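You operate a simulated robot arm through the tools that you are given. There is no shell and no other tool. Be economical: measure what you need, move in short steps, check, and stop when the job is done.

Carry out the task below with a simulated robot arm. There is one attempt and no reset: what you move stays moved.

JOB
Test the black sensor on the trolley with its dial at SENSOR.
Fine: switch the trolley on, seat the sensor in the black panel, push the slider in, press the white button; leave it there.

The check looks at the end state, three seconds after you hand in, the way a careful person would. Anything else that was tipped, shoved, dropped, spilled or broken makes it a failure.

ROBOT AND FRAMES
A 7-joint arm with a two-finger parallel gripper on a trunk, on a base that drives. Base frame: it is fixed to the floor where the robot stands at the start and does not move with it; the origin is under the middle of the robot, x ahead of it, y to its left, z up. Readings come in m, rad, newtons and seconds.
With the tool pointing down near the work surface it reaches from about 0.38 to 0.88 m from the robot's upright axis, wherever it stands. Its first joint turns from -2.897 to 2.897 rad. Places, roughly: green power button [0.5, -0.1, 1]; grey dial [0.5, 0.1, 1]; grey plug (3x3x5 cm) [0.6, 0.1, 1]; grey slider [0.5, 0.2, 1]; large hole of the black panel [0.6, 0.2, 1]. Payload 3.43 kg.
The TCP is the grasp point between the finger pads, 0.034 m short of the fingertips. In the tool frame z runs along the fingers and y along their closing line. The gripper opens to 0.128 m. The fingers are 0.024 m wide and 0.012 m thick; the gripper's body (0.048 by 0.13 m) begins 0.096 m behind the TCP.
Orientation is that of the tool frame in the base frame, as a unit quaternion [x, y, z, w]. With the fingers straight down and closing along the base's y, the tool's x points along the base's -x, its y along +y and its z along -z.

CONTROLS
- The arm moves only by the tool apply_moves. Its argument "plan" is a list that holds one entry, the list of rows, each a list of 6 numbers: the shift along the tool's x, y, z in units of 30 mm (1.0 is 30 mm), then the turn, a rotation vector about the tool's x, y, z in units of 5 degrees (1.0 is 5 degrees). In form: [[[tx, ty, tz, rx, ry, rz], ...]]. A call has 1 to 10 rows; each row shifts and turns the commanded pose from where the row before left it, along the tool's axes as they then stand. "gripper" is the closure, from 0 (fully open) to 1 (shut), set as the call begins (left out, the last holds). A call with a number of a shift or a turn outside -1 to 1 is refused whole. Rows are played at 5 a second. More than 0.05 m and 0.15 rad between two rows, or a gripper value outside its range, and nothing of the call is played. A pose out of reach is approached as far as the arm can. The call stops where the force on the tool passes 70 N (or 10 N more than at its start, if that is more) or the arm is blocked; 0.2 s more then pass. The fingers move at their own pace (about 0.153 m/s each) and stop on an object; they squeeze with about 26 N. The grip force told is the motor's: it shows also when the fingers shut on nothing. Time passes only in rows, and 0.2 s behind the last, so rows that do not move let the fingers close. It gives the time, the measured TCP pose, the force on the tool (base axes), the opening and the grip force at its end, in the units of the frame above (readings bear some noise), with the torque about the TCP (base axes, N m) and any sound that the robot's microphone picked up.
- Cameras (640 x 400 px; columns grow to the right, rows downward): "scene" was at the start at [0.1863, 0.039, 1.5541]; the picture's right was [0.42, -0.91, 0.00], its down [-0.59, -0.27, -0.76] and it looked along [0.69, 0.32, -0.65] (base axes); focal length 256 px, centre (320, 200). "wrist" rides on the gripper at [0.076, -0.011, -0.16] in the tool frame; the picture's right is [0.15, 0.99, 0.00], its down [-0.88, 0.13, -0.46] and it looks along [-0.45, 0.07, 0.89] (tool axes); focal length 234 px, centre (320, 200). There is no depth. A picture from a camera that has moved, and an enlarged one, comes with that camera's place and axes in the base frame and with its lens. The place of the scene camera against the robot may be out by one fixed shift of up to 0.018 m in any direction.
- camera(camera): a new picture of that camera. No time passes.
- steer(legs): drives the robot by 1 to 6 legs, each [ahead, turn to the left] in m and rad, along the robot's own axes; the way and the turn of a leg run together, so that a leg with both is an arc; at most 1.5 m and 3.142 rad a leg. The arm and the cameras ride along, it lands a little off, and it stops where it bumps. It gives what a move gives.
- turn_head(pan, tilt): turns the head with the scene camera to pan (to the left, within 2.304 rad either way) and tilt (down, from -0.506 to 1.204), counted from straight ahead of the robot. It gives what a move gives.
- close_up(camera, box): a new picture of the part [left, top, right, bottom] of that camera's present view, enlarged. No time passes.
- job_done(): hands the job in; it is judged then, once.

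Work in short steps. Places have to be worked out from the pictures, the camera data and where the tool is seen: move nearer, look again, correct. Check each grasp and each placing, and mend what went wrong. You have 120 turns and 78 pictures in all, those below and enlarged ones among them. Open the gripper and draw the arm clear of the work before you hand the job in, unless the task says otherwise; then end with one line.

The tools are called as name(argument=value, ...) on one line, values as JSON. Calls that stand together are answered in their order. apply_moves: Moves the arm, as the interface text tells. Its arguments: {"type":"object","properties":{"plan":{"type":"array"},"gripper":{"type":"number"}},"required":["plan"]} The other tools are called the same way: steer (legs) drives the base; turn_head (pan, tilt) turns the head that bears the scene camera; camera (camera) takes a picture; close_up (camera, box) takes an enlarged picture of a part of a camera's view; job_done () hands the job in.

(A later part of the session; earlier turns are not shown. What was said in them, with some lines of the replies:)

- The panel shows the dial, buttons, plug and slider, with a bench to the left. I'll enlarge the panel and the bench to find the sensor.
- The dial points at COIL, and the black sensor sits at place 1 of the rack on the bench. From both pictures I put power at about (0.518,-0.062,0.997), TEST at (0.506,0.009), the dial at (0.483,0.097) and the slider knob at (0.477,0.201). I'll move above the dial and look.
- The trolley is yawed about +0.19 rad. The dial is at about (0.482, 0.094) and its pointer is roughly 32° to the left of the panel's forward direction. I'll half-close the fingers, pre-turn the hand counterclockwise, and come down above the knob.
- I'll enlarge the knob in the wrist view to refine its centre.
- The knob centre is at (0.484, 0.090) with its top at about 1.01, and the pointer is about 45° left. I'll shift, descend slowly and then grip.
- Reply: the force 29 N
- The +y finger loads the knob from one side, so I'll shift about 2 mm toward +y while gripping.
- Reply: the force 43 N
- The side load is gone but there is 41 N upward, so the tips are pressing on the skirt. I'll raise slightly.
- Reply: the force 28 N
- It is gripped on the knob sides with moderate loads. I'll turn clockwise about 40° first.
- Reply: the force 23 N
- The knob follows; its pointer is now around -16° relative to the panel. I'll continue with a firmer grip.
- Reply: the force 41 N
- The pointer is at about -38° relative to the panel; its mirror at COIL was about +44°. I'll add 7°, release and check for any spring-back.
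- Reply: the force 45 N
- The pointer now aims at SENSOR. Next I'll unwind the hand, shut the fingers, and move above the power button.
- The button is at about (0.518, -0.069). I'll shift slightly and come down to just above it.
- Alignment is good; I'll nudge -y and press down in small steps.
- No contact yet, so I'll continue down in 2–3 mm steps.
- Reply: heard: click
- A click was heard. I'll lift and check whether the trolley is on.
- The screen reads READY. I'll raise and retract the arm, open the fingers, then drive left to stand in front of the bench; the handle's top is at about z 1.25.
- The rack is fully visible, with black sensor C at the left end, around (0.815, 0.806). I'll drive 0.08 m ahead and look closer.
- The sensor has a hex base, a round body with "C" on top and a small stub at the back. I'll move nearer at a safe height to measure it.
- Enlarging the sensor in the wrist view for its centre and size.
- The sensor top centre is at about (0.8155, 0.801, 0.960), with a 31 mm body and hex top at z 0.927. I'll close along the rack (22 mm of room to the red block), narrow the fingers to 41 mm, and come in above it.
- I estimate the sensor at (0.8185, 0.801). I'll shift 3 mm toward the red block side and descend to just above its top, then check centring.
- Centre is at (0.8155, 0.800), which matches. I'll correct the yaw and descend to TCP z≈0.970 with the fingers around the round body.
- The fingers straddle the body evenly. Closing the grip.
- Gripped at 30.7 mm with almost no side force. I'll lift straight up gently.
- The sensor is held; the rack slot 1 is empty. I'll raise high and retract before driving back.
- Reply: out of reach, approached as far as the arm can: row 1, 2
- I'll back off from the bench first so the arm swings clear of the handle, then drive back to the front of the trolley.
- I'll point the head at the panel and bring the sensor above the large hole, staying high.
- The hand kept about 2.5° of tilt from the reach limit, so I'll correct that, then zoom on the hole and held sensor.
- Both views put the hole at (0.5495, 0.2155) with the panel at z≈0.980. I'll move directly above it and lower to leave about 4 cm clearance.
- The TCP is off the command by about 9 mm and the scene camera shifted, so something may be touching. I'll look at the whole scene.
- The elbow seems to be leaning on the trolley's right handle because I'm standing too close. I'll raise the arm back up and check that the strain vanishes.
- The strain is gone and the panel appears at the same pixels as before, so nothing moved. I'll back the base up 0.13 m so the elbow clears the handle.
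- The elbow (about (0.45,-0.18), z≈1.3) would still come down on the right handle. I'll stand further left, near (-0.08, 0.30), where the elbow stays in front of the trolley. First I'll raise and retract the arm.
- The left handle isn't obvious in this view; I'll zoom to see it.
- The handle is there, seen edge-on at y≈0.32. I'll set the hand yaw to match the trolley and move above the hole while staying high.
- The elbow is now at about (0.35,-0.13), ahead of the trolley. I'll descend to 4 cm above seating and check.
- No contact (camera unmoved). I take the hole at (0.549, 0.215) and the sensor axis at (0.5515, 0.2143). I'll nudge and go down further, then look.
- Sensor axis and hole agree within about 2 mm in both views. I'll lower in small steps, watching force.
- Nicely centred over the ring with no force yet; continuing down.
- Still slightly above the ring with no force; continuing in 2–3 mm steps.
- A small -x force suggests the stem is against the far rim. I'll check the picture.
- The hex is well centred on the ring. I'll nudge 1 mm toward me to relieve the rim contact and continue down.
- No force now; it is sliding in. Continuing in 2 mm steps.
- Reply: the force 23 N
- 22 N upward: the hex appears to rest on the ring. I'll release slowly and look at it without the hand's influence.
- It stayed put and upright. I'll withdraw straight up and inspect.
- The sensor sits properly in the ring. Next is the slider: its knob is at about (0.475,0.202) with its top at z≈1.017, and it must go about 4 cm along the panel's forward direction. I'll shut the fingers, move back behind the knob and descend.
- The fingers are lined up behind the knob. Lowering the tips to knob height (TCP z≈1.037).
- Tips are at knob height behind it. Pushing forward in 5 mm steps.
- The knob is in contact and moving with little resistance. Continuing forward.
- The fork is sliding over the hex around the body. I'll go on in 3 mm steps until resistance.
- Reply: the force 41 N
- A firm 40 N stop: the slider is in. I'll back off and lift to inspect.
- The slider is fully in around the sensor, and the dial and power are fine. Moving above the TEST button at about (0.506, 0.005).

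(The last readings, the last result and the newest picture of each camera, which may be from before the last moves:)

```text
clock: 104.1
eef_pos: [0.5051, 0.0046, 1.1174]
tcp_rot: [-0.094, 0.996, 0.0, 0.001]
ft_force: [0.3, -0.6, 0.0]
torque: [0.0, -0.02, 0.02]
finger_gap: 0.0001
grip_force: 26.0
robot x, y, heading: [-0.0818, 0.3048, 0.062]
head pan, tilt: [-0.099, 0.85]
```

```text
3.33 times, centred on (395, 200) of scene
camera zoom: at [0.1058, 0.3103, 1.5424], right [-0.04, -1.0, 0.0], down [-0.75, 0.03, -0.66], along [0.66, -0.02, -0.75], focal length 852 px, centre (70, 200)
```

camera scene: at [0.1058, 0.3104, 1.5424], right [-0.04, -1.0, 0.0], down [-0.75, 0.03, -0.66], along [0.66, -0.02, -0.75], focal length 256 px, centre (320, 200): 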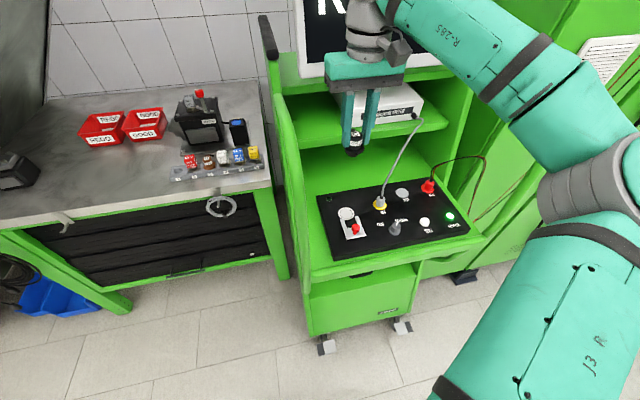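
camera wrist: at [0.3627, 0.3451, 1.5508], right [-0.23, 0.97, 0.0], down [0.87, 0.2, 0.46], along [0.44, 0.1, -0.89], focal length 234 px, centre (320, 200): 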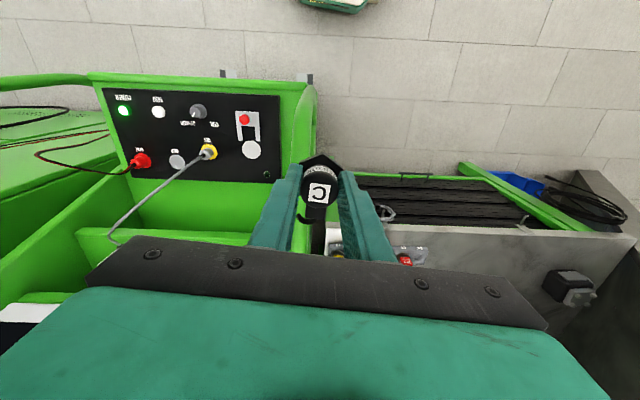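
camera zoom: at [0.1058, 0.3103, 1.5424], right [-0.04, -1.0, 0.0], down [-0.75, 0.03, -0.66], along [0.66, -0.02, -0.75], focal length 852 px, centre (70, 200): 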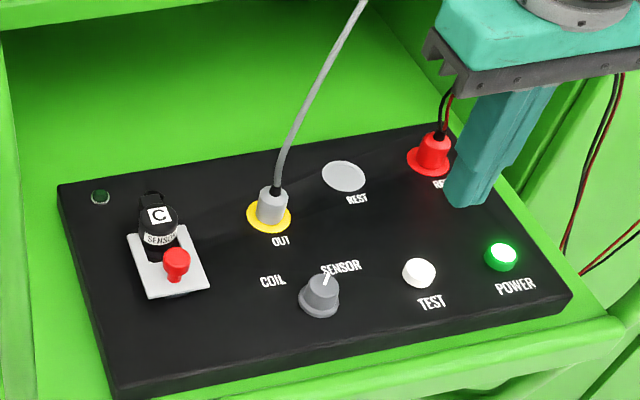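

The button is at (0.506, 0.004), directly under the fingers. Lowering to just above it.

apply_moves(plan=[[[-0.04, 0, 0.7, 0, 0, 0], [0, 0, 0.7, 0, 0, 0], [0, 0, 0.7, 0, 0, 0], [0, 0, 0.5, 0, 0, 0], [0, 0, 0, 0, 0, 0]]])

apply_moves(plan=[[[0, 0, 0.1, 0, 0, 0], [0, 0, 0.1, 0, 0, 0], [0, 0, 0.08, 0, 0, 0], [0, 0, 0.08, 0, 0, 0]]])

```text
clock: 105.3
eef_pos: [0.507, 0.0034, 1.0412]
tcp_rot: [-0.093, 0.996, 0.0, 0.001]
ft_force: [1.1, 0.0, 0.9]
torque: [0.0, -0.01, -0.03]
finger_gap: 0.0
grip_force: 25.8
robot x, y, heading: [-0.0783, 0.3041, 0.066]
head pan, tilt: [-0.099, 0.85]
```

```text
clock: 106.3
eef_pos: [0.5073, 0.0054, 1.0301]
tcp_rot: [-0.094, 0.996, 0.0, 0.001]
ft_force: [0.6, 0.6, -0.2]
torque: [-0.03, -0.04, 0.0]
finger_gap: 0.0001
grip_force: 26.3
robot x, y, heading: [-0.0816, 0.3033, 0.06]
head pan, tilt: [-0.099, 0.85]
```

Not there yet; continuing until the click.

apply_moves(plan=[[[0, 0, 0.09, 0, 0, 0], [0, 0, 0.08, 0, 0, 0], [0, 0, 0.08, 0, 0, 0]]])

```text
clock: 107.1
eef_pos: [0.506, 0.0053, 1.0236]
tcp_rot: [-0.093, 0.996, 0.0, 0.001]
ft_force: [-0.7, -0.5, 2.8]
torque: [-0.04, 0.02, 0.03]
finger_gap: 0.0
grip_force: 26.1
robot x, y, heading: [-0.0802, 0.3023, 0.059]
head pan, tilt: [-0.099, 0.85]
heard: click
```

Clicked. I'll lift away and read the screen.

apply_moves(plan=[[[0, 0, -0.5, 0, 0, 0], [0, 0, -0.9, 0, 0, 0], [0, 0, -0.9, 0, 0, 0], [0, 0, -0.9, 0, 0, 0], [0.3, 0, -0.9, 0, 0, 0], [0.3, 0, -0.9, 0, 0, 0], [0.3, 0, -0.9, 0, 0, 0], [0.3, 0, -0.9, 0, 0, 0], [0, 0, 0, 0, 0, 0]]])

turn_head(pan=-0.1, tilt=0.6)

camera(camera="scene")

```text
clock: 109.1
eef_pos: [0.4709, -0.0021, 1.2262]
tcp_rot: [-0.094, 0.996, 0.0, 0.0]
ft_force: [0.9, 0.4, 0.0]
torque: [0.02, -0.01, -0.02]
finger_gap: 0.0
grip_force: 25.7
robot x, y, heading: [-0.0824, 0.2992, 0.06]
head pan, tilt: [-0.099, 0.85]
```

```text
clock: 109.9
eef_pos: [0.4704, -0.0008, 1.2254]
tcp_rot: [-0.094, 0.996, -0.001, 0.001]
ft_force: [-0.9, 0.3, 0.2]
torque: [0.0, 0.02, 0.0]
finger_gap: 0.0
grip_force: 25.5
robot x, y, heading: [-0.0785, 0.3045, 0.065]
head pan, tilt: [-0.099, 0.6]
```

```text
5 pictures are left
camera scene: at [0.116, 0.3099, 1.5633], right [-0.04, -1.0, 0.0], down [-0.57, 0.02, -0.82], along [0.82, -0.03, -0.57], focal length 256 px, centre (320, 200)
```

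scene: 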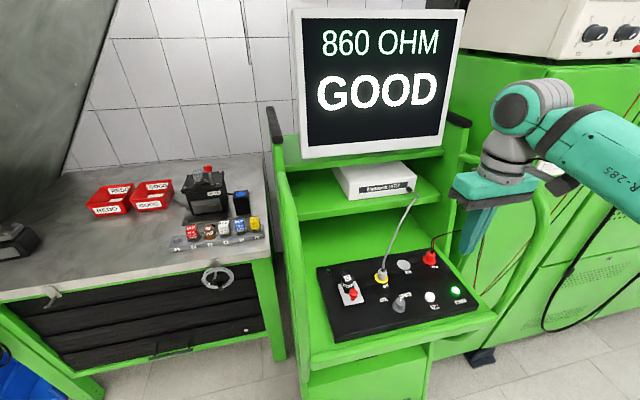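

The screen shows "860 OHM GOOD". The sensor stays in place; I'll open the gripper and draw the arm up and back.

apply_moves(plan=[[[0.2, 0, -0.9, 0, 0, 0], [0.3, 0, -0.9, 0, 0, 0], [0.5, 0, -0.8, 0, 0, 0], [0.6, 0, -0.8, 0, 0, 0], [0.6, 0, -0.8, 0, 0, 0], [0.6, 0, -0.4, 0, 0, 0], [0, 0, 0, 0, 0, 0]]], gripper=0.3)

camera(camera="scene")

close_up(camera="scene", box=[310, 240, 490, 345])

```text
clock: 111.5
eef_pos: [0.3862, -0.0079, 1.3626]
tcp_rot: [-0.092, 0.996, 0.0, 0.001]
ft_force: [0.2, 0.5, -0.3]
torque: [0.0, 0.01, -0.04]
finger_gap: 0.0899
grip_force: 0.1
out of reach, approached as far as the arm can: row 5, 6
robot x, y, heading: [-0.0803, 0.3023, 0.06]
head pan, tilt: [-0.099, 0.6]
```

```text
4 pictures are left
camera scene: at [0.116, 0.3099, 1.5633], right [-0.04, -1.0, 0.0], down [-0.56, 0.02, -0.83], along [0.82, -0.03, -0.56], focal length 256 px, centre (320, 200)
```

scene: 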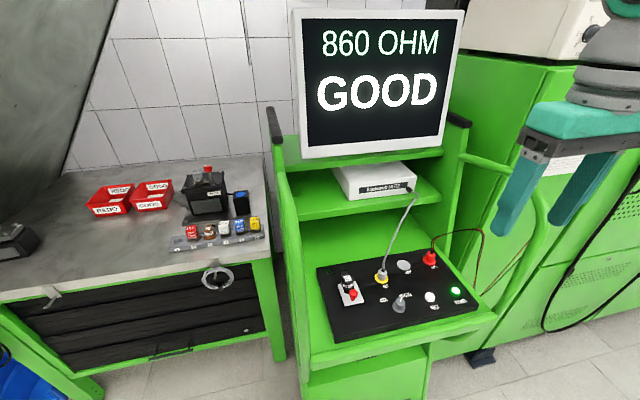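

```text
3.56 times, centred on (400, 292) of scene
camera zoom: at [0.116, 0.3099, 1.5633], right [-0.04, -1.0, 0.0], down [-0.56, 0.02, -0.83], along [0.82, -0.03, -0.56], focal length 908 px, centre (36, -129)
```

zoom: 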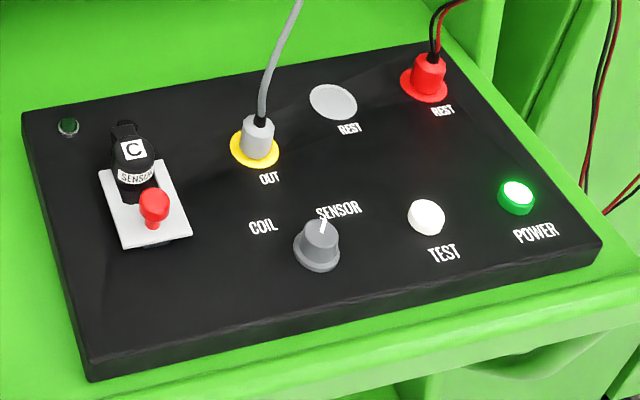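

The end state is as asked: power on, dial at SENSOR, sensor seated with the slider in, and the result shown. The arm is clear, so I'm handing in.

job_done()

```text
The job is handed in.
```

The black sensor (C) tested GOOD at 860 OHM with the dial at SENSOR, and it is left seated in the panel with the slider in and the trolley on.
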